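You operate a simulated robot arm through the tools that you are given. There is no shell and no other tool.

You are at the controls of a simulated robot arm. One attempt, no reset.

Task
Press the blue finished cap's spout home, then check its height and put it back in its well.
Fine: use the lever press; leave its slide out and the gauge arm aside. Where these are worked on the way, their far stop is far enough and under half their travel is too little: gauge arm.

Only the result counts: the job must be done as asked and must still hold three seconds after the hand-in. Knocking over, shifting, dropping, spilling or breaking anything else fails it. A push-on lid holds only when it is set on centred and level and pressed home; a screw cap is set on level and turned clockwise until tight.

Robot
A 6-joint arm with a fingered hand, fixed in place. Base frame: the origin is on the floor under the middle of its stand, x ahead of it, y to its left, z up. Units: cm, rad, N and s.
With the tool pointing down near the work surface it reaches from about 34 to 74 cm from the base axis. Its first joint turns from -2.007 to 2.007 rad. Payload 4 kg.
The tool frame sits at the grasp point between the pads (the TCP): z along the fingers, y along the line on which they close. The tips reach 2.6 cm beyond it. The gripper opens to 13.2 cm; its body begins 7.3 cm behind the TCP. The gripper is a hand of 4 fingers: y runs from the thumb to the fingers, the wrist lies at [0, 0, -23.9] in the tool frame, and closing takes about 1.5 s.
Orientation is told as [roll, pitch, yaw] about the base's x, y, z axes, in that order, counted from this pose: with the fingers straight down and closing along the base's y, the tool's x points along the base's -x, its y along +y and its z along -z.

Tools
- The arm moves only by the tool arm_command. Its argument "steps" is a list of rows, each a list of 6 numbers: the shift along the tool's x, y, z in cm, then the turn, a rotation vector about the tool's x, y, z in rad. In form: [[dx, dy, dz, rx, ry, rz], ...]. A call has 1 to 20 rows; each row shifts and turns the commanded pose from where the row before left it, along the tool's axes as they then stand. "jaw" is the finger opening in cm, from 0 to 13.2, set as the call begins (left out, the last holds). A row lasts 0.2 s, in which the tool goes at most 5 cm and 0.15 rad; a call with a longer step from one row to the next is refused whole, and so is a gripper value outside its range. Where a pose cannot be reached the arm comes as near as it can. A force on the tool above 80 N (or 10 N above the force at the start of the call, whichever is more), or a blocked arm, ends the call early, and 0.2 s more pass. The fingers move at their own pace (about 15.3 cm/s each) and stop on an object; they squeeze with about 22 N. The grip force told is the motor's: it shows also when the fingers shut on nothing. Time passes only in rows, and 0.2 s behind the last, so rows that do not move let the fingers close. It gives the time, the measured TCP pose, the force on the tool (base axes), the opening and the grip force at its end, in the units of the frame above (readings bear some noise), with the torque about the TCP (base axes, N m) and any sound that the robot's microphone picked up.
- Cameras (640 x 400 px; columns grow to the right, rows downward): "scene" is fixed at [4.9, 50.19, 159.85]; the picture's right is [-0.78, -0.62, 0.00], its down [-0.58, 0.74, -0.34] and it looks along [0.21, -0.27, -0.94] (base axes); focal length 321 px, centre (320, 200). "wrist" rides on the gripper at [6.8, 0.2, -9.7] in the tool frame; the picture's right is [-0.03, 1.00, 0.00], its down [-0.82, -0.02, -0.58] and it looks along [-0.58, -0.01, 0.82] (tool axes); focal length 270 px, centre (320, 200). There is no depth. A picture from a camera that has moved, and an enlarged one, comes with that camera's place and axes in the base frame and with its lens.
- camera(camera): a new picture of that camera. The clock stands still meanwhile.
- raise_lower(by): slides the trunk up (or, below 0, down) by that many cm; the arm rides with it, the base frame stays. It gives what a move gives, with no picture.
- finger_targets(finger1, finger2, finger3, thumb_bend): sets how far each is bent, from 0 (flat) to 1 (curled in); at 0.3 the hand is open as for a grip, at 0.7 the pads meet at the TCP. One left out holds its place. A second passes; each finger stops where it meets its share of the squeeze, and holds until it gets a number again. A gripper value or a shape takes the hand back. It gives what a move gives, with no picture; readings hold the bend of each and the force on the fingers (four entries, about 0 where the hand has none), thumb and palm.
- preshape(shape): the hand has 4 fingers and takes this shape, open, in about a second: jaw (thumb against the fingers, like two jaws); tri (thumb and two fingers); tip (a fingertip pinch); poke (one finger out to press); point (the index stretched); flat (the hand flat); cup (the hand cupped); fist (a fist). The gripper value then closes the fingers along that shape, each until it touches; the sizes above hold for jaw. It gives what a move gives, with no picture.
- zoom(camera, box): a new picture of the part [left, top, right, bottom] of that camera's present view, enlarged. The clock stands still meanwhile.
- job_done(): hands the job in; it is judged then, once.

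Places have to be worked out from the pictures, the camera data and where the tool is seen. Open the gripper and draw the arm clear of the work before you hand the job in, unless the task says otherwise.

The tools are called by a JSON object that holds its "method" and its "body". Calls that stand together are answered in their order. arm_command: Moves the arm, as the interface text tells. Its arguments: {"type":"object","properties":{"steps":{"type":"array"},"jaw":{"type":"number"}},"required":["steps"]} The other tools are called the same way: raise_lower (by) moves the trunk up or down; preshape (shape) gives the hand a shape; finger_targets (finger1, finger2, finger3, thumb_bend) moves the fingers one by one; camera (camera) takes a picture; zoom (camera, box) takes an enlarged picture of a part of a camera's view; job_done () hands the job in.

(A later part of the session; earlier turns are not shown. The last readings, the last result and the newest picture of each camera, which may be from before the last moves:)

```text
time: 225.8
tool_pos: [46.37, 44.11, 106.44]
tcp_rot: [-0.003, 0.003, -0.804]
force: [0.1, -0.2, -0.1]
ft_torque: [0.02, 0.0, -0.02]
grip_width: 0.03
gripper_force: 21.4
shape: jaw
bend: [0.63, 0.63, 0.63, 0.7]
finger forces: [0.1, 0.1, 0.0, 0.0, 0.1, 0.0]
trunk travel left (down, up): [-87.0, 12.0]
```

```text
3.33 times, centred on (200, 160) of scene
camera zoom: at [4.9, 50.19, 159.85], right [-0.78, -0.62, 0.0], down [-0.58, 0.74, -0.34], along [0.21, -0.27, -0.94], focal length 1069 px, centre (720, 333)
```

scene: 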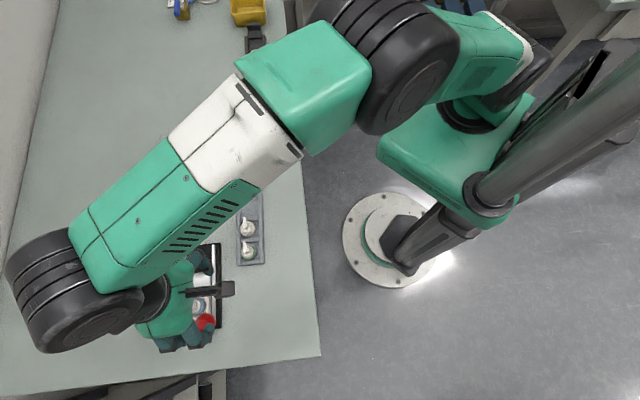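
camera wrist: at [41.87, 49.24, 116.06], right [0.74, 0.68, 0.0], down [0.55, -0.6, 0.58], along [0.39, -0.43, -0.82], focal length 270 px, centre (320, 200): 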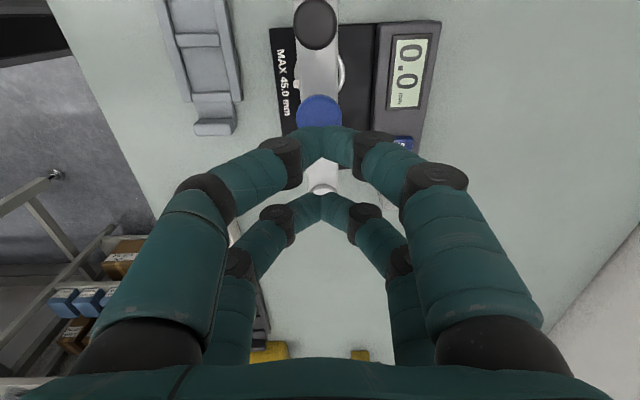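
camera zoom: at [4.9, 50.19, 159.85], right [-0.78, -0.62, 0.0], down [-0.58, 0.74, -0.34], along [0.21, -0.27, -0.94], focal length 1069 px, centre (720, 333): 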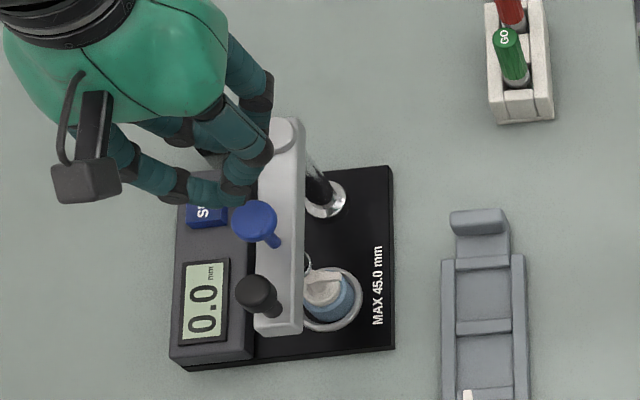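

The near pair is right over the blue knob. I lower to make contact and press gently, watching the force and display.

{"method": "arm_command", "body": {"steps": [[0, 0, 0.8, 0, 0, 0], [0, 0, 0.8, 0, 0, 0], [0, 0, 0.4, 0, 0, 0], [0, 0, 0.3, 0, 0, 0], [0, 0, 0.3, 0, 0, 0], [0, 0, 0, 0, 0, 0]]}}

{"method": "arm_command", "body": {"steps": [[0, 0, 0.2, 0, 0, 0], [0, 0, 0.2, 0, 0, 0], [0, 0, 0.2, 0, 0, 0], [0, 0, 0, 0, 0, 0]]}}

{"method": "zoom", "body": {"camera": "scene", "box": [140, 100, 260, 220]}}

```text
time: 227.2
tool_pos: [46.22, 44.15, 103.74]
tcp_rot: [-0.001, 0.002, -0.803]
force: [0.1, -0.4, 0.2]
ft_torque: [0.01, -0.01, 0.01]
grip_width: 0.0
gripper_force: 21.4
shape: jaw
bend: [0.63, 0.63, 0.63, 0.7]
finger forces: [0.0, 0.0, 0.1, 0.1, 0.0, 0.0]
trunk travel left (down, up): [-87.0, 12.0]
```

```text
time: 228.2
tool_pos: [46.4, 44.11, 103.13]
tcp_rot: [-0.002, -0.001, -0.804]
force: [-0.6, 0.6, 1.0]
ft_torque: [0.0, 0.03, -0.02]
grip_width: 0.0
gripper_force: 21.4
shape: jaw
bend: [0.63, 0.63, 0.63, 0.7]
finger forces: [0.0, 0.0, 0.0, 0.0, 0.0, 0.0]
trunk travel left (down, up): [-87.0, 12.0]
```

```text
3.33 times, centred on (200, 160) of scene
camera zoom: at [4.9, 50.19, 159.85], right [-0.78, -0.62, 0.0], down [-0.58, 0.74, -0.34], along [0.21, -0.27, -0.94], focal length 1069 px, centre (720, 333)
```

zoom: 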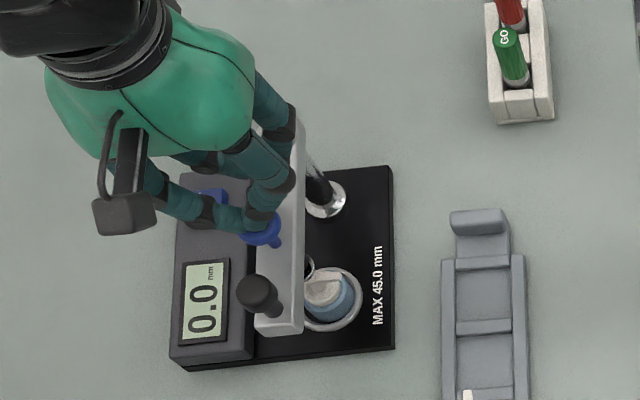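

The blue knob is moving down under light pressure. I continue pressing in small steps until it meets the cap.

{"method": "arm_command", "body": {"steps": [[0, 0, 0.2, 0, 0, 0], [0, 0, 0.2, 0, 0, 0], [0, 0, 0.2, 0, 0, 0], [0, 0, 0, 0, 0, 0]]}}

{"method": "arm_command", "body": {"steps": [[0, 0, 0.2, 0, 0, 0], [0, 0, 0.2, 0, 0, 0], [0, 0, 0, 0, 0, 0]]}}

{"method": "zoom", "body": {"camera": "scene", "box": [140, 100, 260, 220]}}

```text
time: 229.2
tool_pos: [46.34, 44.11, 102.55]
tcp_rot: [-0.001, 0.001, -0.802]
force: [0.3, -0.3, 1.1]
ft_torque: [0.0, 0.05, 0.02]
grip_width: 0.02
gripper_force: 21.9
shape: jaw
bend: [0.63, 0.63, 0.63, 0.7]
finger forces: [0.0, 0.1, 0.0, 0.0, 0.1, 0.0]
trunk travel left (down, up): [-87.0, 12.0]
```

```text
time: 229.9
tool_pos: [46.33, 44.12, 102.18]
tcp_rot: [-0.002, 0.003, -0.802]
force: [0.1, -0.2, 1.9]
ft_torque: [0.02, 0.0, -0.04]
grip_width: 0.0
gripper_force: 22.3
shape: jaw
bend: [0.63, 0.63, 0.63, 0.7]
finger forces: [0.0, 0.0, 0.0, 0.0, 0.0, 0.1]
trunk travel left (down, up): [-87.0, 12.0]
```

```text
3.33 times, centred on (200, 160) of scene
camera zoom: at [4.9, 50.19, 159.85], right [-0.78, -0.62, 0.0], down [-0.58, 0.74, -0.34], along [0.21, -0.27, -0.94], focal length 1069 px, centre (720, 333)
```

zoom: 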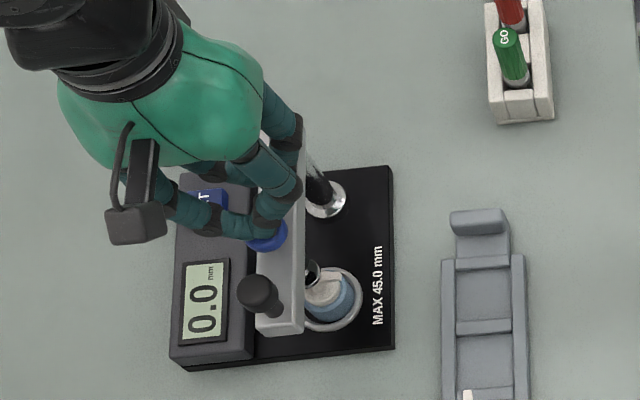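

The plunger foot is coming down towards the spout top at about 1–2 N. I continue.

{"method": "arm_command", "body": {"steps": [[0, 0, 0.2, 0, 0, 0], [0, 0, 0.2, 0, 0, 0], [0, 0, 0, 0, 0, 0]]}}

{"method": "arm_command", "body": {"steps": [[0, 0, 0.15, 0, 0, 0], [0, 0, 0.15, 0, 0, 0], [0, 0, 0, 0, 0, 0]]}}

{"method": "zoom", "body": {"camera": "scene", "box": [160, 140, 240, 210]}}

```text
time: 230.8
tool_pos: [46.24, 44.2, 101.78]
tcp_rot: [-0.002, 0.003, -0.802]
force: [1.0, -0.4, 3.2]
ft_torque: [0.02, -0.02, -0.03]
grip_width: 0.01
gripper_force: 21.6
shape: jaw
bend: [0.63, 0.63, 0.63, 0.7]
finger forces: [0.1, 0.0, 0.1, 0.0, 0.0, 0.0]
trunk travel left (down, up): [-87.0, 12.0]
```

```text
time: 231.6
tool_pos: [46.23, 44.16, 101.5]
tcp_rot: [-0.001, 0.001, -0.801]
force: [0.5, 0.2, 3.8]
ft_torque: [0.06, 0.0, 0.0]
grip_width: 0.01
gripper_force: 22.0
shape: jaw
bend: [0.63, 0.63, 0.63, 0.7]
finger forces: [0.0, 0.0, 0.0, 0.1, 0.1, 0.0]
trunk travel left (down, up): [-87.0, 12.0]
heard: click
```

```text
5.71 times, centred on (200, 175) of scene
camera zoom: at [4.9, 50.19, 159.85], right [-0.78, -0.62, 0.0], down [-0.58, 0.74, -0.34], along [0.21, -0.27, -0.94], focal length 1832 px, centre (1006, 343)
```

zoom: 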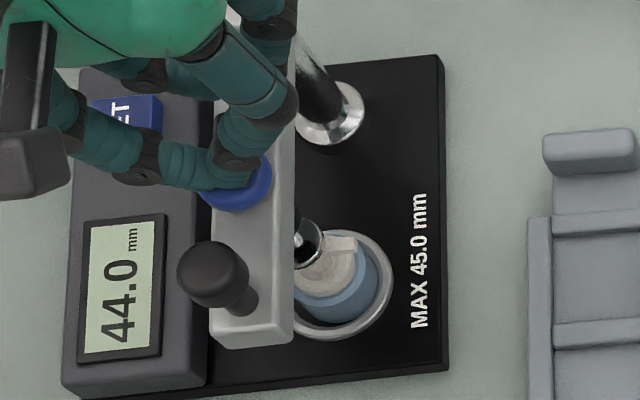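

A click, and the display reads 44.0 mm — under the 45.0 mm maximum. The height is checked; I rise off the plunger and see that it returns.

{"method": "arm_command", "body": {"steps": [[0, 0, -0.5, 0, 0, 0], [0, 0, -0.8, 0, 0, 0], [0, 0, -1, 0, 0, 0], [0, 0, -2, 0, 0, 0], [0, 0, -2, 0, 0, 0], [0, 0, -2, 0, 0, 0], [0, 0, 0, 0, 0, 0]]}}

{"method": "zoom", "body": {"camera": "scene", "box": [140, 100, 260, 220]}}

{"method": "camera", "body": {"camera": "wrist"}}

```text
time: 233.2
tool_pos: [46.32, 44.2, 109.76]
tcp_rot: [-0.001, -0.002, -0.802]
force: [0.5, 0.2, -0.7]
ft_torque: [0.02, 0.0, 0.0]
grip_width: 0.0
gripper_force: 22.1
shape: jaw
bend: [0.63, 0.63, 0.63, 0.7]
finger forces: [0.0, 0.0, 0.1, 0.0, 0.1, 0.0]
trunk travel left (down, up): [-87.0, 12.0]
```

```text
3.33 times, centred on (200, 160) of scene
camera zoom: at [4.9, 50.19, 159.85], right [-0.78, -0.62, 0.0], down [-0.58, 0.74, -0.34], along [0.21, -0.27, -0.94], focal length 1069 px, centre (720, 333)
```

zoom: 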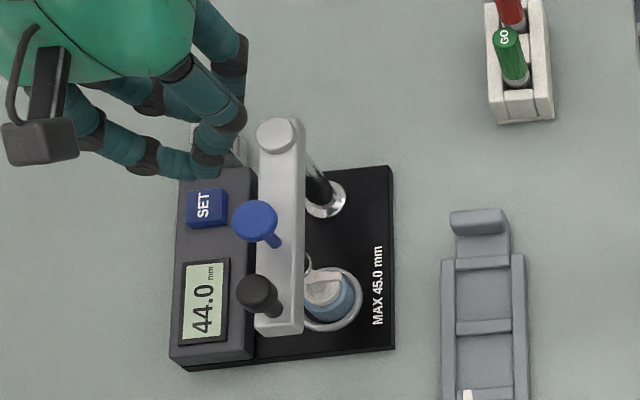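

```text
taken
camera wrist: at [41.88, 49.24, 119.48], right [0.74, 0.68, 0.0], down [0.55, -0.6, 0.58], along [0.39, -0.43, -0.82], focal length 270 px, centre (320, 200)
```

wrist: 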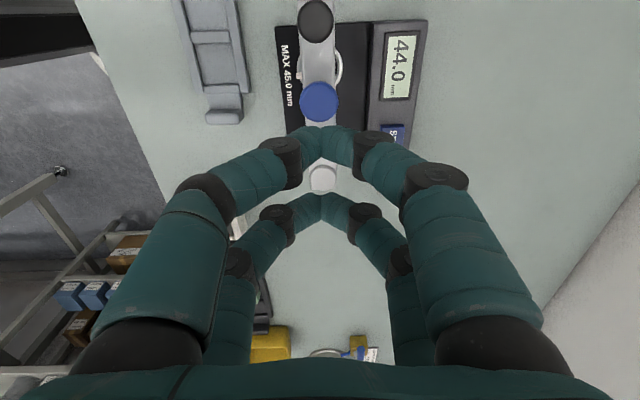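

The plunger sprang back and the display holds 44.0. I open and go back over the black knob to swing the arm aside.

{"method": "arm_command", "body": {"steps": [[1.92, 0.05, 0, 0, 0, 0], [1.92, 0.05, 0, 0, 0, 0], [1.92, 0.05, 0, 0, 0, 0], [1.9, 0.05, 0, 0, 0, 0], [0, 0, 1.5, 0, 0, 0], [0, 0, 1.5, 0, 0, 0], [0, 0, 1.5, 0, 0, 0], [0, 0, 0, 0, 0, 0], [0, 0, 0, 0, 0, 0]], "jaw": 5}}

{"method": "zoom", "body": {"camera": "wrist", "box": [220, 80, 420, 300]}}

```text
time: 235.2
tool_pos: [41.08, 49.82, 105.25]
tcp_rot: [-0.002, 0.0, -0.803]
force: [0.4, 0.3, 0.5]
ft_torque: [0.02, -0.02, -0.01]
grip_width: 4.93
gripper_force: 0.1
shape: jaw
bend: [0.74, 0.74, 0.74, 0.7]
finger forces: [0.0, 0.0, 0.1, 0.0, 0.1, 0.0]
trunk travel left (down, up): [-87.0, 12.0]
```

```text
1.82 times, centred on (320, 190) of wrist
camera zoom: at [36.64, 54.94, 114.89], right [0.74, 0.68, 0.0], down [0.55, -0.6, 0.58], along [0.39, -0.43, -0.82], focal length 491 px, centre (320, 218)
```

zoom: 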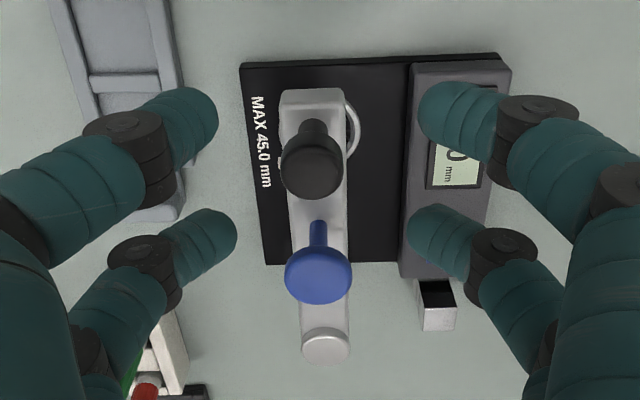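

The knob is at (-1.64, -0.31) in the hand frame. I shift y by -0.3, lower to z≈100.4 and pinch it with the far pair.

{"method": "arm_command", "body": {"steps": [[0.05, -0.3, 0, 0, 0, 0], [0, 0, 1.5, 0, 0, 0], [0, 0, 1.5, 0, 0, 0], [0, 0, 1.2, 0, 0, 0], [0, 0, 0.6, 0, 0, 0], [0, 0, 0, 0, 0, 0]], "jaw": 4.4}}

{"method": "arm_command", "body": {"steps": [[0, 0, 0, 0, 0, 0], [0, 0, 0, 0, 0, 0], [0, 0, 0, 0, 0, 0], [0, 0, 0, 0, 0, 0], [0, 0, 0, 0, 0, 0]], "jaw": 0.6}}

{"method": "zoom", "body": {"camera": "wrist", "box": [220, 80, 420, 300]}}

```text
time: 236.6
tool_pos: [40.9, 49.62, 100.49]
tcp_rot: [-0.001, 0.0, -0.802]
force: [0.1, -0.4, 0.3]
ft_torque: [0.0, 0.0, 0.0]
grip_width: 4.42
gripper_force: 0.0
shape: jaw
bend: [0.74, 0.74, 0.74, 0.7]
finger forces: [0.1, 0.0, 0.0, 0.0, 0.0, 0.1]
trunk travel left (down, up): [-87.0, 12.0]
```

```text
time: 237.8
tool_pos: [40.96, 49.62, 100.52]
tcp_rot: [-0.002, 0.0, -0.802]
force: [1.1, 0.6, -1.5]
ft_torque: [0.04, 0.03, -0.03]
grip_width: 0.65
gripper_force: 0.0
shape: jaw
bend: [0.71, 0.7, 0.7, 0.7]
finger forces: [0.0, 1.3, 1.3, 0.0, 0.0, 0.0]
trunk travel left (down, up): [-87.0, 12.0]
```

```text
1.82 times, centred on (320, 190) of wrist
camera zoom: at [36.4, 54.75, 110.14], right [0.74, 0.68, 0.0], down [0.55, -0.6, 0.58], along [0.39, -0.43, -0.82], focal length 491 px, centre (320, 218)
```

zoom: 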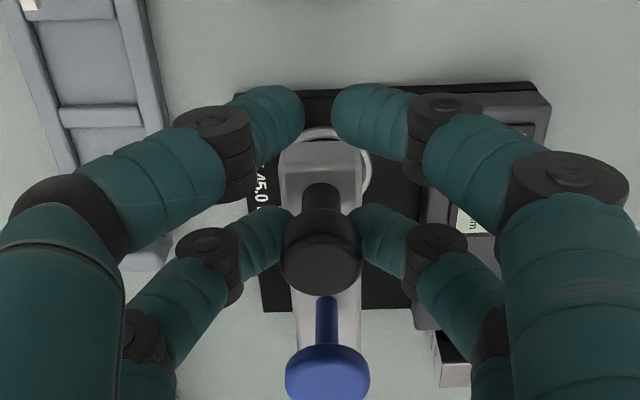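

The pinch is on. I tighten and swing the arm back the other way, first 30°.

{"method": "arm_command", "body": {"steps": [[0, 0, 0, 0, 0, 0], [0, 0, 0, 0, 0, 0], [0, 0, 0, 0, 0, 0]], "jaw": 0}}

{"method": "arm_command", "body": {"steps": [[-0.009, -0.503, 0.02, 0, 0, -0.0349], [-0.009, -0.503, 0.02, 0, 0, -0.0349], [-0.009, -0.503, 0.02, 0, 0, -0.0349], [-0.009, -0.503, 0.02, 0, 0, -0.0349], [-0.009, -0.503, 0, 0, 0, -0.0349], [-0.009, -0.503, 0, 0, 0, -0.0349], [-0.009, -0.503, 0, 0, 0, -0.0349], [-0.009, -0.503, 0, 0, 0, -0.0349], [-0.009, -0.503, 0, 0, 0, -0.0349], [-0.009, -0.503, 0, 0, 0, -0.0349], [-0.009, -0.503, 0, 0, 0, -0.0349], [-0.009, -0.503, 0, 0, 0, -0.0349], [-0.009, -0.503, 0, 0, 0, -0.0349], [-0.009, -0.503, 0, 0, 0, -0.0349], [-0.009, -0.503, 0, 0, 0, -0.0349], [0, 0, 0, 0, 0, 0]]}}

{"method": "zoom", "body": {"camera": "wrist", "box": [220, 80, 420, 300]}}

{"method": "zoom", "body": {"camera": "scene", "box": [140, 80, 280, 220]}}

```text
time: 238.6
tool_pos: [40.91, 49.67, 100.24]
tcp_rot: [-0.005, 0.001, -0.802]
force: [1.1, -1.5, -13.0]
ft_torque: [0.15, 0.15, -0.05]
grip_width: 0.01
gripper_force: 22.1
shape: jaw
bend: [0.62, 0.71, 0.71, 0.7]
finger forces: [0.0, 18.7, 19.0, 0.0, 0.0, 0.1]
trunk travel left (down, up): [-87.0, 12.0]
```

```text
time: 241.9
tool_pos: [37.33, 43.49, 100.43]
tcp_rot: [-0.002, 0.004, -0.278]
force: [4.8, -2.4, -15.8]
ft_torque: [0.09, 0.22, -0.01]
grip_width: 0.02
gripper_force: 21.9
shape: jaw
bend: [0.62, 0.71, 0.71, 0.7]
finger forces: [0.0, 20.6, 20.0, 0.0, 0.1, 0.0]
trunk travel left (down, up): [-87.0, 12.0]
```

```text
1.82 times, centred on (320, 190) of wrist
camera zoom: at [30.87, 45.48, 110.0], right [0.3, 0.95, 0.0], down [0.78, -0.24, 0.58], along [0.55, -0.17, -0.82], focal length 491 px, centre (320, 218)
```

zoom: 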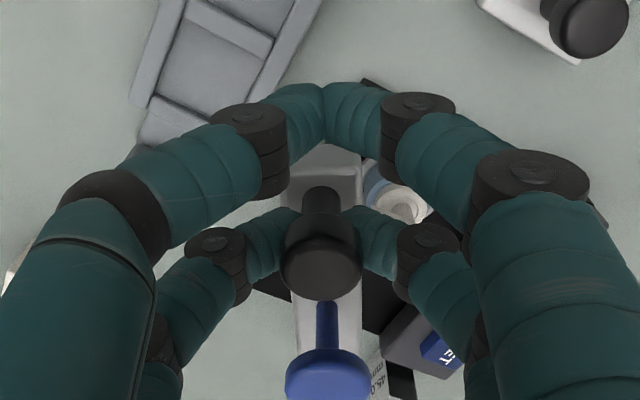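

```text
2.86 times, centred on (210, 150) of scene
camera zoom: at [4.9, 50.19, 159.85], right [-0.78, -0.62, 0.0], down [-0.58, 0.74, -0.34], along [0.21, -0.27, -0.94], focal length 916 px, centre (634, 343)
```

zoom: 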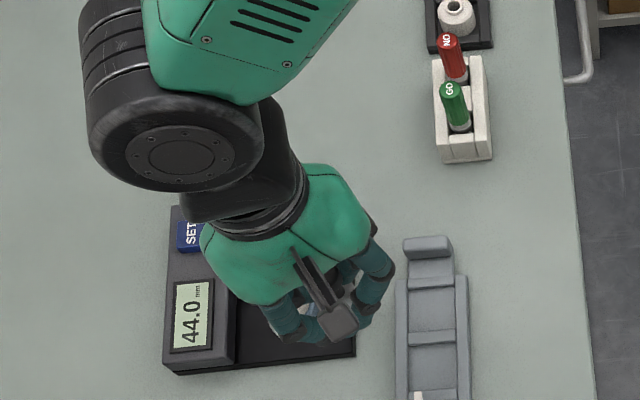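

The arm follows back well. I continue another 36°.

{"method": "arm_command", "body": {"steps": [[-0.009, -0.503, 0, 0, 0, -0.0349], [-0.009, -0.503, 0, 0, 0, -0.0349], [-0.009, -0.503, 0, 0, 0, -0.0349], [-0.009, -0.503, 0, 0, 0, -0.0349], [-0.009, -0.503, 0, 0, 0, -0.0349], [-0.009, -0.503, 0, 0, 0, -0.0349], [-0.009, -0.503, 0, 0, 0, -0.0349], [-0.009, -0.503, 0, 0, 0, -0.0349], [-0.009, -0.503, 0, 0, 0, -0.0349], [-0.009, -0.503, 0, 0, 0, -0.0349], [-0.009, -0.503, 0, 0, 0, -0.0349], [-0.009, -0.503, 0, 0, 0, -0.0349], [-0.009, -0.503, 0, 0, 0, -0.0349], [-0.009, -0.503, 0, 0, 0, -0.0349], [-0.009, -0.503, 0, 0, 0, -0.0349], [-0.009, -0.503, 0, 0, 0, -0.0349], [-0.009, -0.503, 0, 0, 0, -0.0349], [-0.009, -0.503, 0, 0, 0, -0.0349], [0, 0, 0, 0, 0, 0]]}}

{"method": "zoom", "body": {"camera": "wrist", "box": [220, 80, 420, 300]}}

{"method": "zoom", "body": {"camera": "scene", "box": [140, 80, 280, 220]}}

```text
time: 245.9
tool_pos: [37.67, 34.5, 100.31]
tcp_rot: [-0.001, 0.004, 0.35]
force: [15.0, 5.9, -15.9]
ft_torque: [-0.03, 0.0, 0.0]
grip_width: 0.02
gripper_force: 22.0
shape: jaw
bend: [0.62, 0.71, 0.71, 0.7]
finger forces: [0.0, 22.2, 21.3, 0.1, 0.0, 0.0]
trunk travel left (down, up): [-87.0, 12.0]
```

```text
1.82 times, centred on (320, 190) of wrist
camera zoom: at [31.35, 32.47, 110.0], right [-0.32, 0.95, 0.0], down [0.78, 0.26, 0.57], along [0.54, 0.18, -0.82], focal length 491 px, centre (320, 218)
```

zoom: 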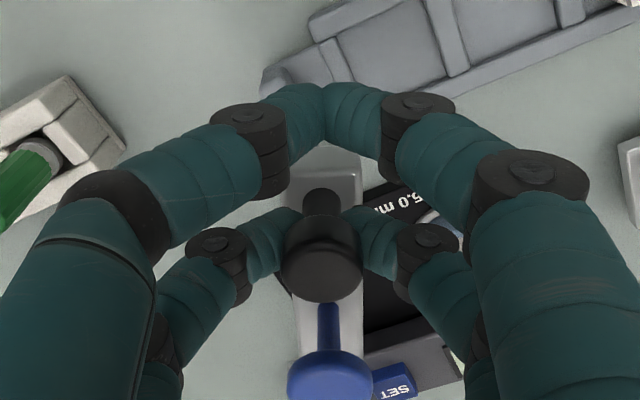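

```text
2.86 times, centred on (210, 150) of scene
camera zoom: at [4.9, 50.19, 159.85], right [-0.78, -0.62, 0.0], down [-0.58, 0.74, -0.34], along [0.21, -0.27, -0.94], focal length 916 px, centre (634, 343)
```

zoom: 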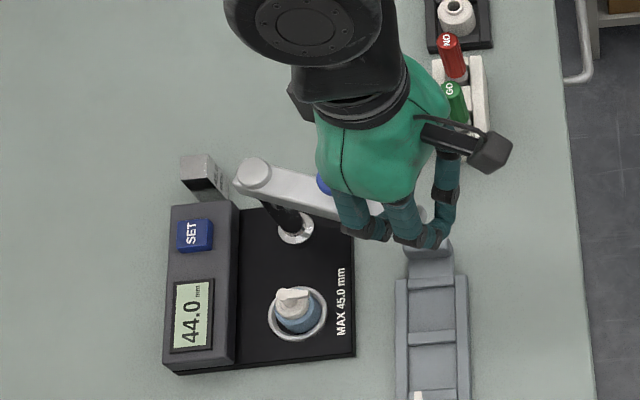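

66° back. There's some inward radial pull, so I ease in by 0.2 and continue 20°.

{"method": "arm_command", "body": {"steps": [[-0.2, 0, 0, 0, 0, 0], [-0.009, -0.503, 0, 0, 0, -0.0349], [-0.009, -0.503, 0, 0, 0, -0.0349], [-0.009, -0.503, 0, 0, 0, -0.0349], [-0.009, -0.503, 0, 0, 0, -0.0349], [-0.009, -0.503, 0, 0, 0, -0.0349], [-0.009, -0.503, 0, 0, 0, -0.0349], [-0.009, -0.503, 0, 0, 0, -0.0349], [-0.009, -0.503, 0, 0, 0, -0.0349], [-0.009, -0.503, 0, 0, 0, -0.0349], [0, 0, 0, 0, 0, 0]]}}

{"method": "zoom", "body": {"camera": "wrist", "box": [220, 80, 420, 300]}}

{"method": "zoom", "body": {"camera": "scene", "box": [140, 80, 280, 220]}}

```text
time: 248.3
tool_pos: [40.01, 30.69, 100.35]
tcp_rot: [0.001, 0.002, 0.666]
force: [9.5, 8.6, -16.1]
ft_torque: [-0.06, 0.04, 0.08]
grip_width: 0.0
gripper_force: 22.4
shape: jaw
bend: [0.62, 0.71, 0.71, 0.7]
finger forces: [0.1, 21.7, 21.3, 0.0, 0.1, 0.0]
trunk travel left (down, up): [-87.0, 12.0]
```

```text
1.82 times, centred on (320, 190) of wrist
camera zoom: at [34.65, 26.72, 109.99], right [-0.6, 0.8, 0.0], down [0.66, 0.49, 0.57], along [0.46, 0.34, -0.82], focal length 491 px, centre (320, 218)
```

zoom: 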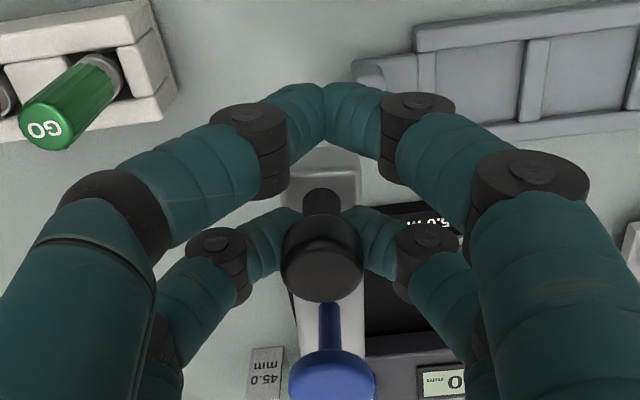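

```text
2.86 times, centred on (210, 150) of scene
camera zoom: at [4.9, 50.19, 159.85], right [-0.78, -0.62, 0.0], down [-0.58, 0.74, -0.34], along [0.21, -0.27, -0.94], focal length 916 px, centre (634, 343)
```

zoom: 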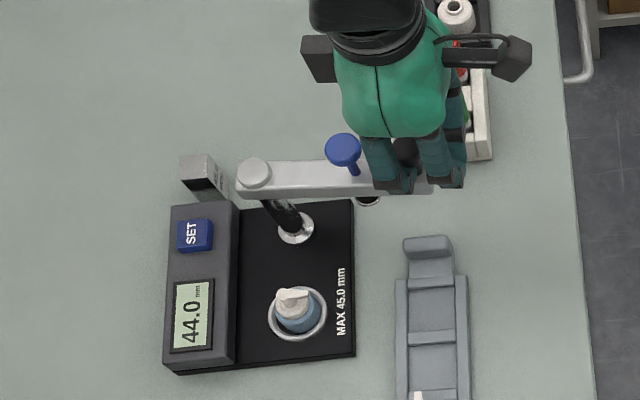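

About 7° remains. I ease on to the original position.

{"method": "arm_command", "body": {"steps": [[-0.1, -0.25, 0, 0, 0, -0.01745], [-0.005, -0.25, 0, 0, 0, -0.01745], [-0.005, -0.25, 0, 0, 0, -0.01745], [-0.005, -0.25, 0, 0, 0, -0.01745], [-0.005, -0.25, 0, 0, 0, -0.01745], [0, 0, 0, 0, 0, 0]]}}

{"method": "arm_command", "body": {"steps": [[-0.005, -0.25, 0, 0, 0, -0.01745], [-0.005, -0.25, 0, 0, 0, -0.01745], [0, 0, 0, 0, 0, 0]]}}

{"method": "zoom", "body": {"camera": "scene", "box": [140, 110, 280, 220]}}

```text
time: 249.8
tool_pos: [40.91, 29.7, 100.34]
tcp_rot: [0.0, 0.005, 0.753]
force: [7.2, 9.2, -13.8]
ft_torque: [-0.06, 0.08, 0.06]
grip_width: 0.0
gripper_force: 22.2
shape: jaw
bend: [0.62, 0.71, 0.71, 0.7]
finger forces: [0.0, 22.2, 20.6, 0.1, 0.0, 0.0]
trunk travel left (down, up): [-87.0, 12.0]
```

```text
time: 250.6
tool_pos: [41.18, 29.59, 100.3]
tcp_rot: [0.001, 0.005, 0.785]
force: [-0.3, 16.6, -12.2]
ft_torque: [0.15, 0.22, 0.1]
grip_width: 0.01
gripper_force: 22.1
shape: jaw
bend: [0.62, 0.71, 0.71, 0.7]
finger forces: [0.0, 25.6, 20.4, 0.1, 0.0, 0.0]
trunk travel left (down, up): [-87.0, 12.0]
```

```text
3.64 times, centred on (210, 165) of scene
camera zoom: at [4.9, 50.19, 159.85], right [-0.78, -0.62, 0.0], down [-0.58, 0.74, -0.34], along [0.21, -0.27, -0.94], focal length 1166 px, centre (720, 327)
```

zoom: 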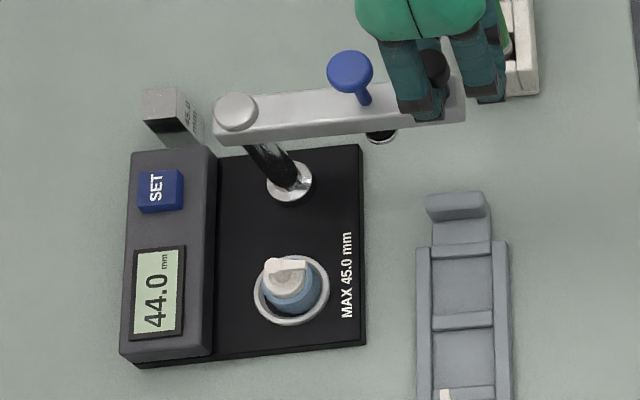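

The arm is back exactly where it was in the first picture (and against its stop). I ease off, release the knob and rise.

{"method": "arm_command", "body": {"steps": [[0.1, 0.12, 0, 0, 0, 0], [0, 0, 0, 0, 0, 0], [0, 0, 0, 0, 0, 0], [0, 0, 0, 0, 0, 0], [0, 0, 0, 0, 0, 0]], "jaw": 4.6}}

{"method": "arm_command", "body": {"steps": [[0, 0, -1, 0, 0, 0], [0, 0, -2, 0, 0, 0], [0, 0, -3, 0, 0, 0], [0, 0, -3, 0, 0, 0], [0, 0, 0, 0, 0, 0]]}}

{"method": "zoom", "body": {"camera": "scene", "box": [140, 110, 280, 220]}}

{"method": "zoom", "body": {"camera": "scene", "box": [220, 0, 320, 140]}}

```text
time: 251.8
tool_pos: [40.95, 29.35, 100.32]
tcp_rot: [0.002, 0.001, 0.786]
force: [-1.0, -0.4, 0.3]
ft_torque: [-0.03, 0.02, -0.04]
grip_width: 4.56
gripper_force: 0.0
shape: jaw
bend: [0.74, 0.74, 0.74, 0.7]
finger forces: [0.1, 0.1, 0.0, 0.0, 0.0, 0.0]
trunk travel left (down, up): [-87.0, 12.0]
```

```text
time: 252.9
tool_pos: [40.94, 29.4, 109.5]
tcp_rot: [0.001, 0.001, 0.786]
force: [0.1, -0.2, 0.5]
ft_torque: [0.01, 0.01, 0.03]
grip_width: 4.53
gripper_force: 0.2
shape: jaw
bend: [0.74, 0.74, 0.74, 0.7]
finger forces: [0.0, 0.0, 0.0, 0.0, 0.0, 0.0]
trunk travel left (down, up): [-87.0, 12.0]
```

```text
3.64 times, centred on (210, 165) of scene
camera zoom: at [4.9, 50.19, 159.85], right [-0.78, -0.62, 0.0], down [-0.58, 0.74, -0.34], along [0.21, -0.27, -0.94], focal length 1166 px, centre (720, 327)
```

zoom: 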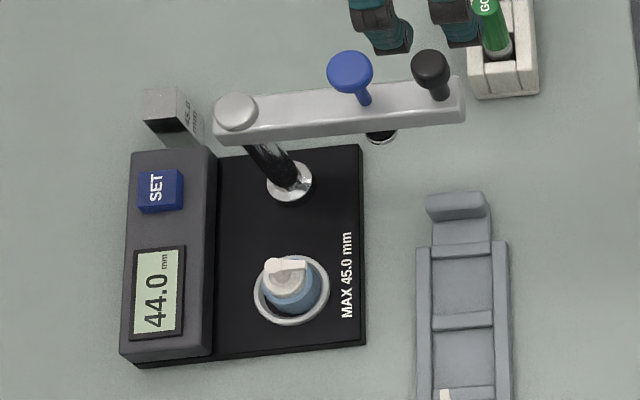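

```text
2.86 times, centred on (270, 70) of scene
camera zoom: at [4.9, 50.19, 159.85], right [-0.78, -0.62, 0.0], down [-0.58, 0.74, -0.34], along [0.21, -0.27, -0.94], focal length 916 px, centre (463, 571)
```

zoom: 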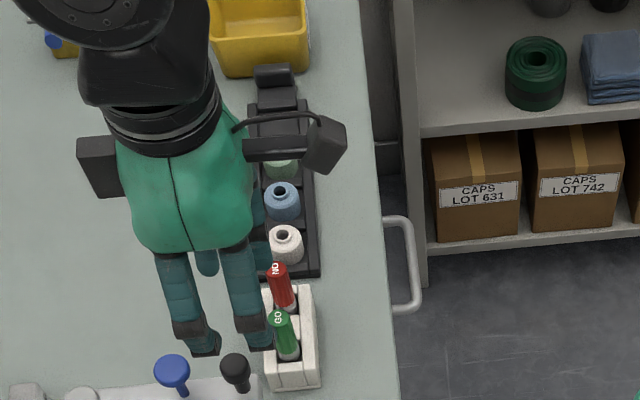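

Everything matches the first pictures. I return to the gauge nest with the fingers at 3 cm to pick up the cap.

{"method": "arm_command", "body": {"steps": [[-2.02, 1.164, 0, 0, 0, 0], [-2.02, 1.164, 0, 0, 0, 0], [-2.02, 1.164, 0, 0, 0, 0], [-2.02, 1.164, 0, 0, 0, 0], [-2.02, 1.164, 0, 0, 0, 0], [-2.02, 1.164, 0, 0, 0, 0], [-2.03, 1.166, 0, 0, 0, 0], [0, 0, 2.5, 0, 0, 0], [0, 0, 2.5, 0, 0, 0], [0, 0, 2.5, 0, 0, 0], [0, 0, 2.5, 0, 0, 0], [0, 0, 2.5, 0, 0, 0], [0, 0, 0, 0, 0, 0], [0, 0, 0, 0, 0, 0]], "jaw": 3}}

{"method": "zoom", "body": {"camera": "wrist", "box": [220, 60, 420, 225]}}

```text
time: 255.9
tool_pos: [45.19, 45.23, 97.0]
tcp_rot: [0.002, 0.0, 0.784]
force: [-0.6, -0.1, -0.8]
ft_torque: [0.01, -0.01, 0.02]
grip_width: 3.03
gripper_force: 0.0
shape: jaw
bend: [0.73, 0.73, 0.73, 0.7]
finger forces: [0.0, 0.1, 0.0, 0.1, 0.0, 0.0]
trunk travel left (down, up): [-87.0, 12.0]
```

```text
2.42 times, centred on (320, 142) of wrist
camera zoom: at [40.31, 40.58, 106.57], right [-0.69, 0.72, 0.0], down [0.59, 0.56, 0.58], along [0.42, 0.4, -0.82], focal length 655 px, centre (320, 339)
```

zoom: 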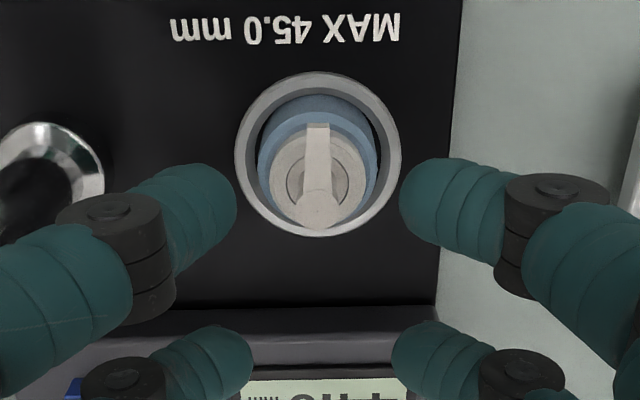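

Centred over the cap. I lower to z≈90.8 with a 3 cm opening.

{"method": "arm_command", "body": {"steps": [[0, 0, 1.5, 0, 0, 0], [0, 0, 1.5, 0, 0, 0], [0, 0, 1.5, 0, 0, 0], [0, 0, 1.0, 0, 0, 0], [0, 0, 0.6, 0, 0, 0], [0, 0, 0, 0, 0, 0], [0, 0, 0, 0, 0, 0]]}}

{"method": "zoom", "body": {"camera": "wrist", "box": [220, 60, 420, 225]}}

```text
time: 257.6
tool_pos: [45.05, 45.22, 90.82]
tcp_rot: [0.0, 0.003, 0.785]
force: [0.1, 0.6, -0.9]
ft_torque: [0.02, -0.01, 0.0]
grip_width: 3.05
gripper_force: 0.0
shape: jaw
bend: [0.73, 0.73, 0.73, 0.7]
finger forces: [0.0, 0.0, 0.0, 0.0, 0.0, 0.1]
trunk travel left (down, up): [-87.0, 12.0]
```

```text
2.42 times, centred on (320, 142) of wrist
camera zoom: at [40.31, 40.48, 100.5], right [-0.69, 0.72, 0.0], down [0.59, 0.56, 0.58], along [0.42, 0.4, -0.82], focal length 655 px, centre (320, 339)
```

zoom: 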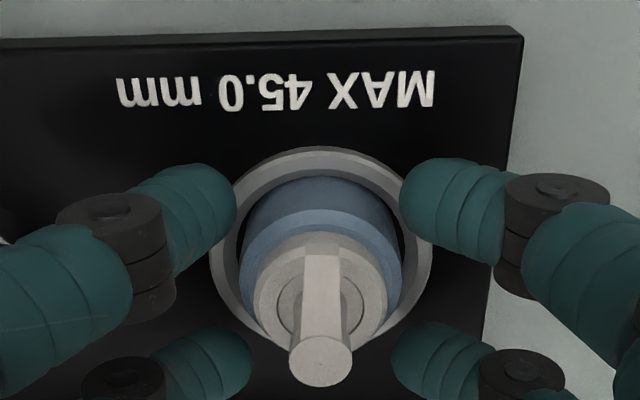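

In position at z≈90.8. I close gently, then firmly.

{"method": "arm_command", "body": {"steps": [[0, 0, 0, 0, 0, 0], [0, 0, 0, 0, 0, 0], [0, 0, 0, 0, 0, 0], [0, 0, 0, 0, 0, 0]], "jaw": 1.4}}

{"method": "arm_command", "body": {"steps": [[0, 0, 0, 0, 0, 0], [0, 0, 0, 0, 0, 0], [0, 0, 0, 0, 0, 0]], "jaw": 0.4}}

{"method": "arm_command", "body": {"steps": [[0, 0, -0.3, 0, 0, 0], [0, 0, -0.4, 0, 0, 0], [0, 0, -0.4, 0, 0, 0], [0, 0, 0, 0, 0, 0]]}}

{"method": "zoom", "body": {"camera": "wrist", "box": [220, 60, 420, 225]}}

```text
time: 258.6
tool_pos: [45.08, 45.07, 90.84]
tcp_rot: [0.003, 0.002, 0.784]
force: [1.7, 0.7, 0.0]
ft_torque: [0.03, 0.0, 0.0]
grip_width: 0.86
gripper_force: 10.1
shape: jaw
bend: [0.72, 0.72, 0.72, 0.71]
finger forces: [11.3, 8.7, 9.8, 0.1, 6.6, 0.1]
trunk travel left (down, up): [-87.0, 12.0]
```

```text
time: 259.4
tool_pos: [45.09, 45.08, 90.82]
tcp_rot: [0.001, 0.001, 0.786]
force: [0.4, -0.1, 0.1]
ft_torque: [0.0, -0.01, 0.0]
grip_width: 0.7
gripper_force: 10.3
shape: jaw
bend: [0.72, 0.71, 0.71, 0.7]
finger forces: [11.2, 9.9, 10.4, 0.0, 8.8, 0.1]
trunk travel left (down, up): [-87.0, 12.0]
```

```text
time: 260.4
tool_pos: [45.16, 45.11, 91.91]
tcp_rot: [0.003, 0.003, 0.787]
force: [1.2, 0.1, 0.3]
ft_torque: [0.0, -0.01, -0.02]
grip_width: 0.66
gripper_force: 10.0
shape: jaw
bend: [0.72, 0.71, 0.71, 0.7]
finger forces: [11.2, 9.9, 10.5, 0.0, 8.7, 0.1]
trunk travel left (down, up): [-87.0, 12.0]
```

```text
2.42 times, centred on (320, 142) of wrist
camera zoom: at [40.31, 40.49, 101.58], right [-0.69, 0.72, 0.0], down [0.59, 0.56, 0.58], along [0.42, 0.4, -0.82], focal length 655 px, centre (320, 339)
```

zoom: 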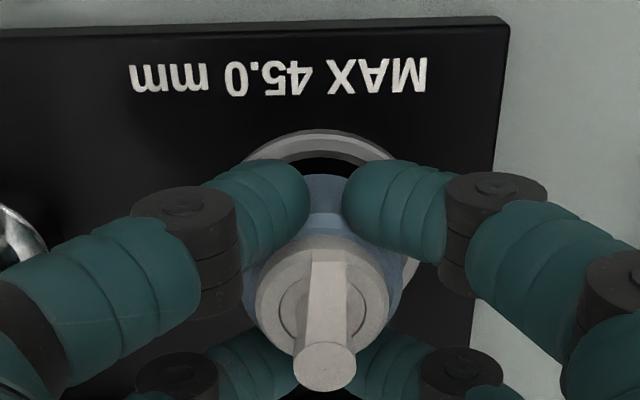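

The cap is held firmly. I rise, carry it back over the tray, and then turn to yaw 2.353 so the nozzle points as it did originally.

{"method": "arm_command", "body": {"steps": [[0, 0, -2, 0, 0, 0], [0, 0, -3, 0, 0, 0], [0, 0, -3, 0, 0, 0], [0, 0, -3, 0, 0, 0], [0, 0, -1, 0, 0, 0], [1.8, 0.96, 0, 0, 0, 0], [1.8, 0.96, 0, 0, 0, 0], [1.8, 0.96, 0, 0, 0, 0], [1.8, 0.96, 0, 0, 0, 0], [1.8, 0.96, 0, 0, 0, 0], [1.79, 0.96, 0, 0, 0, 0], [0, 0, 0, 0, 0, 0]]}}

{"method": "arm_command", "body": {"steps": [[0, 0, 0, 0, 0, -0.1425], [0, 0, 0, 0, 0, -0.1425], [0, 0, 0, 0, 0, -0.1425], [0, 0, 0, 0, 0, -0.1425], [0, 0, 0, 0, 0, -0.1425], [0, 0, 0, 0, 0, -0.1425], [0, 0, 0, 0, 0, -0.1425], [0, 0, 0, 0, 0, -0.1425], [0, 0, 0, 0, 0, -0.1425], [0, 0, 0, 0, 0, -0.1425], [0, 0, 0, 0, 0, -0.1425], [0, 0, 0, 0, 0, 0], [0, 0, 0, 0, 0, 0]]}}

{"method": "camera", "body": {"camera": "wrist"}}

```text
time: 262.9
tool_pos: [33.49, 41.57, 103.95]
tcp_rot: [0.002, 0.001, 0.784]
force: [0.5, -0.8, 0.2]
ft_torque: [0.01, 0.01, -0.02]
grip_width: 0.63
gripper_force: 10.1
shape: jaw
bend: [0.72, 0.71, 0.71, 0.7]
finger forces: [12.2, 11.0, 10.8, 0.0, 9.7, 0.0]
trunk travel left (down, up): [-87.0, 12.0]
```

```text
time: 265.8
tool_pos: [33.43, 41.56, 103.94]
tcp_rot: [0.002, -0.002, 2.354]
force: [-0.9, -0.1, 0.0]
ft_torque: [-0.01, 0.01, -0.05]
grip_width: 0.65
gripper_force: 10.0
shape: jaw
bend: [0.72, 0.71, 0.71, 0.7]
finger forces: [12.3, 11.1, 11.0, 0.1, 9.6, 0.0]
trunk travel left (down, up): [-87.0, 12.0]
```

```text
taken
camera wrist: at [38.33, 36.65, 113.58], right [-0.73, -0.69, 0.0], down [-0.56, 0.59, 0.58], along [-0.4, 0.42, -0.82], focal length 270 px, centre (320, 200)
```

wrist: 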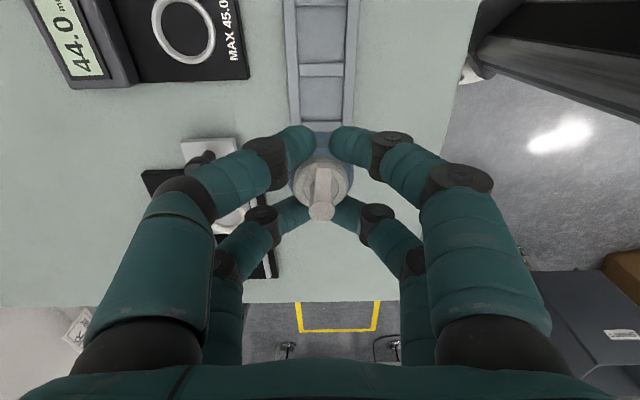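

Level at yaw 2.354 above the tray. I descend to z≈96 and check alignment with the empty blue well.

{"method": "arm_command", "body": {"steps": [[0, 0, 2, 0, 0, 0], [0, 0, 2, 0, 0, 0], [0, 0, 2, 0, 0, 0], [0, 0, 2, 0, 0, 0], [0, 0, 0, 0, 0, 0], [0, 0, 0, 0, 0, 0]]}}

{"method": "zoom", "body": {"camera": "wrist", "box": [220, 40, 420, 205]}}

{"method": "zoom", "body": {"camera": "scene", "box": [200, 140, 300, 270]}}

```text
time: 267.1
tool_pos: [33.53, 41.53, 95.92]
tcp_rot: [0.001, -0.002, 2.353]
force: [0.5, 0.1, -0.8]
ft_torque: [0.01, 0.01, 0.01]
grip_width: 0.64
gripper_force: 10.2
shape: jaw
bend: [0.72, 0.71, 0.71, 0.7]
finger forces: [12.3, 11.1, 11.2, 0.1, 9.7, 0.0]
trunk travel left (down, up): [-87.0, 12.0]
```

```text
2.42 times, centred on (320, 122) of wrist
camera zoom: at [38.31, 36.67, 105.52], right [-0.73, -0.69, 0.0], down [-0.56, 0.59, 0.58], along [-0.4, 0.42, -0.82], focal length 655 px, centre (320, 388)
```

zoom: 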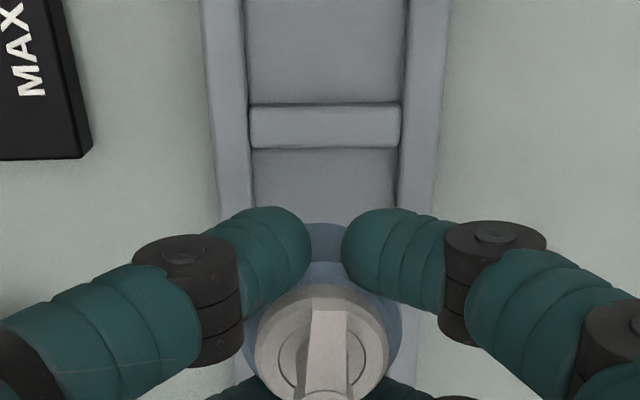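

```text
3.08 times, centred on (250, 205) of scene
camera zoom: at [4.9, 50.19, 159.85], right [-0.78, -0.62, 0.0], down [-0.58, 0.74, -0.34], along [0.21, -0.27, -0.94], focal length 986 px, centre (535, 185)
```

zoom: 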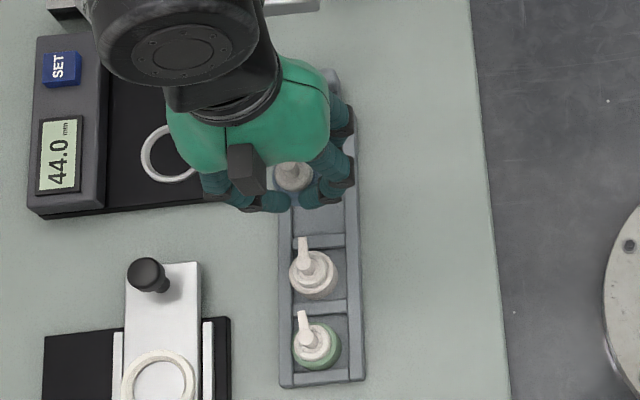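

The well's centre is about (-0.12, +0.13) from the held cap. I correct, lower to z≈92.5 and check again.

{"method": "arm_command", "body": {"steps": [[-0.12, 0.13, 0, 0, 0, 0], [0, 0, 1.2, 0, 0, 0], [0, 0, 1.2, 0, 0, 0], [0, 0, 1.0, 0, 0, 0], [0, 0, 0, 0, 0, 0], [0, 0, 0, 0, 0, 0]]}}

{"method": "zoom", "body": {"camera": "wrist", "box": [220, 60, 420, 205]}}

{"method": "zoom", "body": {"camera": "scene", "box": [225, 185, 281, 225]}}

```text
time: 268.6
tool_pos: [33.34, 41.54, 92.43]
tcp_rot: [0.002, -0.002, 2.353]
force: [1.0, -0.4, -0.3]
ft_torque: [-0.03, -0.02, -0.03]
grip_width: 0.64
gripper_force: 9.6
shape: jaw
bend: [0.72, 0.71, 0.71, 0.71]
finger forces: [12.3, 11.2, 11.2, 0.0, 9.8, 0.0]
trunk travel left (down, up): [-87.0, 12.0]
```

```text
2.76 times, centred on (320, 132) of wrist
camera zoom: at [38.13, 36.65, 102.1], right [-0.73, -0.69, 0.0], down [-0.56, 0.59, 0.58], along [-0.4, 0.42, -0.82], focal length 746 px, centre (320, 386)
```

zoom: 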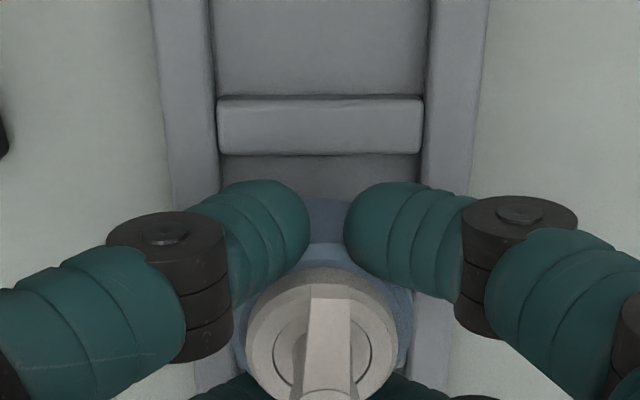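

```text
10.00 times, centred on (253, 205) of scene
camera zoom: at [4.9, 50.19, 159.85], right [-0.78, -0.62, 0.0], down [-0.58, 0.74, -0.34], along [0.21, -0.27, -0.94], focal length 3206 px, centre (990, 150)
```

zoom: 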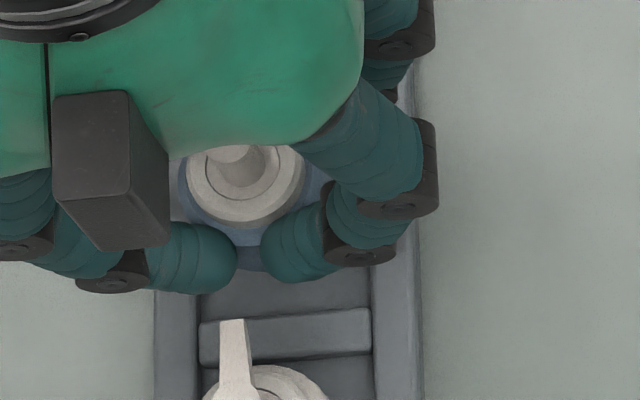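

Well aligned in both directions. I lower to z≈90.6, then creep.

{"method": "arm_command", "body": {"steps": [[0, 0, 0.6, 0, 0, 0], [0, 0, 0.5, 0, 0, 0], [0, 0, 0.4, 0, 0, 0], [0, 0, 0.25, 0, 0, 0], [0, 0, 0, 0, 0, 0]]}}

{"method": "zoom", "body": {"camera": "wrist", "box": [220, 60, 420, 205]}}

```text
time: 269.8
tool_pos: [33.28, 41.55, 90.7]
tcp_rot: [0.002, -0.001, 2.351]
force: [0.3, -0.3, -0.5]
ft_torque: [-0.01, -0.01, 0.02]
grip_width: 0.65
gripper_force: 9.9
shape: jaw
bend: [0.72, 0.71, 0.71, 0.71]
finger forces: [12.3, 11.2, 11.3, 0.0, 9.8, 0.0]
trunk travel left (down, up): [-87.0, 12.0]
```

```text
2.76 times, centred on (320, 132) of wrist
camera zoom: at [38.09, 36.64, 100.41], right [-0.73, -0.69, 0.0], down [-0.56, 0.59, 0.58], along [-0.4, 0.42, -0.82], focal length 746 px, centre (320, 386)
```

zoom: 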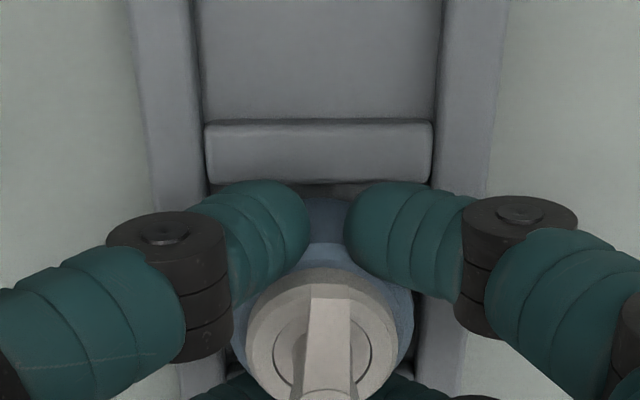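

The cap is entering the well without touching. I creep down in 0.1 cm steps.

{"method": "arm_command", "body": {"steps": [[0, 0, 0.12, 0, 0, 0], [0, 0, 0.12, 0, 0, 0], [0, 0, 0.12, 0, 0, 0], [0, 0, 0, 0, 0, 0]]}}

{"method": "arm_command", "body": {"steps": [[0, 0, 0.08, 0, 0, 0], [0, 0, 0.08, 0, 0, 0], [0, 0, 0, 0, 0, 0]]}}

{"method": "zoom", "body": {"camera": "wrist", "box": [220, 60, 420, 205]}}

```text
time: 270.8
tool_pos: [33.28, 41.49, 90.35]
tcp_rot: [0.002, -0.004, 2.352]
force: [0.5, 0.0, -0.9]
ft_torque: [-0.02, 0.01, -0.02]
grip_width: 0.63
gripper_force: 10.5
shape: jaw
bend: [0.72, 0.71, 0.71, 0.71]
finger forces: [12.3, 11.2, 11.2, 0.0, 9.7, 0.0]
trunk travel left (down, up): [-87.0, 12.0]
```

```text
time: 271.6
tool_pos: [33.18, 41.47, 90.24]
tcp_rot: [0.001, -0.002, 2.354]
force: [-0.3, 0.4, -0.4]
ft_torque: [0.04, -0.01, 0.0]
grip_width: 0.66
gripper_force: 9.9
shape: jaw
bend: [0.72, 0.71, 0.71, 0.71]
finger forces: [12.4, 11.2, 11.2, 0.0, 9.8, 0.0]
trunk travel left (down, up): [-87.0, 12.0]
```

```text
2.76 times, centred on (320, 132) of wrist
camera zoom: at [38.09, 36.64, 99.9], right [-0.73, -0.69, 0.0], down [-0.56, 0.59, 0.58], along [-0.4, 0.42, -0.82], focal length 746 px, centre (320, 386)
```

zoom: 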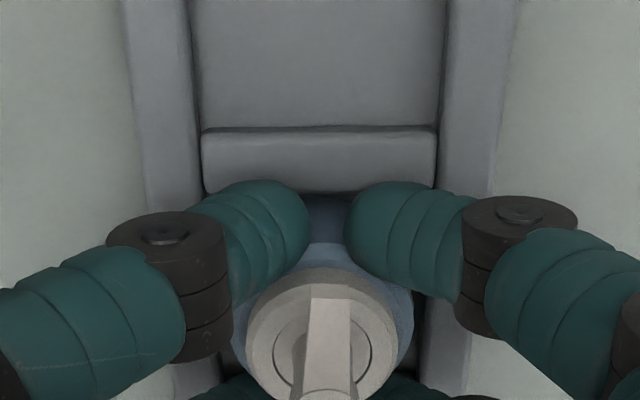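

Still free at z≈90.2. Two more tiny steps.

{"method": "arm_command", "body": {"steps": [[0, 0, 0.07, 0, 0, 0], [0, 0, 0.06, 0, 0, 0], [0, 0, 0, 0, 0, 0]]}}

```text
time: 272.4
tool_pos: [33.26, 41.59, 90.21]
tcp_rot: [0.001, -0.003, 2.354]
force: [0.1, -0.7, 3.7]
ft_torque: [0.02, 0.02, -0.02]
grip_width: 0.67
gripper_force: 10.1
shape: jaw
bend: [0.72, 0.71, 0.71, 0.71]
finger forces: [12.8, 11.5, 11.4, 0.0, 10.1, 0.0]
trunk travel left (down, up): [-87.0, 12.0]
```

A soft, even contact of 3.7 N: the cap stands on the well floor. I lift a hair (0.05) and open the fingers.

{"method": "arm_command", "body": {"steps": [[0, 0, -0.05, 0, 0, 0], [0, 0, 0, 0, 0, 0]]}}

{"method": "arm_command", "body": {"steps": [[0, 0, 0, 0, 0, 0], [0, 0, 0, 0, 0, 0], [0, 0, 0, 0, 0, 0], [0, 0, 0, 0, 0, 0]], "jaw": 4.4}}

{"method": "zoom", "body": {"camera": "wrist", "box": [220, 60, 420, 225]}}

{"method": "zoom", "body": {"camera": "scene", "box": [210, 150, 290, 280]}}

```text
time: 272.9
tool_pos: [33.36, 41.48, 90.17]
tcp_rot: [0.003, -0.001, 2.353]
force: [0.4, 0.5, -0.7]
ft_torque: [0.01, -0.02, -0.01]
grip_width: 0.62
gripper_force: 10.3
shape: jaw
bend: [0.72, 0.71, 0.71, 0.71]
finger forces: [12.8, 11.4, 11.4, 0.0, 9.8, 0.0]
trunk travel left (down, up): [-87.0, 12.0]
```

```text
time: 273.9
tool_pos: [33.28, 41.53, 90.29]
tcp_rot: [0.002, -0.002, 2.353]
force: [0.3, -0.7, -0.2]
ft_torque: [-0.02, -0.02, 0.0]
grip_width: 4.34
gripper_force: 0.0
shape: jaw
bend: [0.74, 0.74, 0.74, 0.7]
finger forces: [0.0, 0.0, 0.1, 0.1, 0.0, 0.0]
trunk travel left (down, up): [-87.0, 12.0]
```

```text
2.42 times, centred on (320, 142) of wrist
camera zoom: at [38.1, 36.65, 99.86], right [-0.73, -0.69, 0.0], down [-0.56, 0.59, 0.58], along [-0.4, 0.42, -0.82], focal length 655 px, centre (320, 339)
```

zoom: 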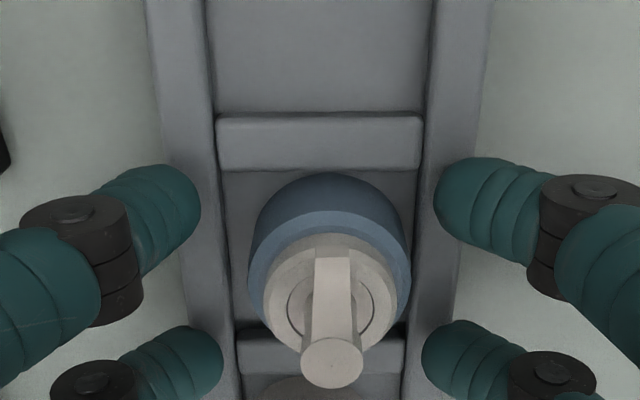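

```text
3.08 times, centred on (250, 215) of scene
camera zoom: at [4.9, 50.19, 159.85], right [-0.78, -0.62, 0.0], down [-0.58, 0.74, -0.34], along [0.21, -0.27, -0.94], focal length 986 px, centre (535, 154)
```

zoom: 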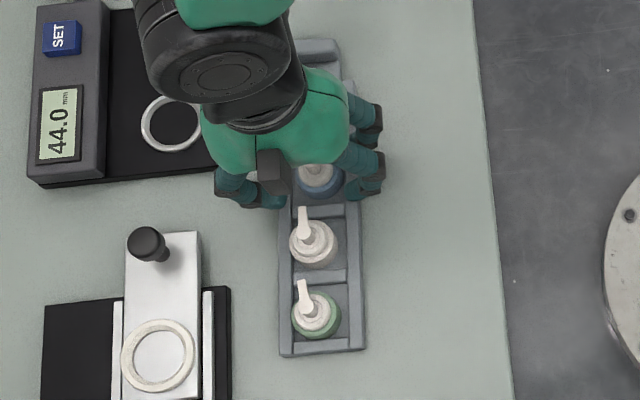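

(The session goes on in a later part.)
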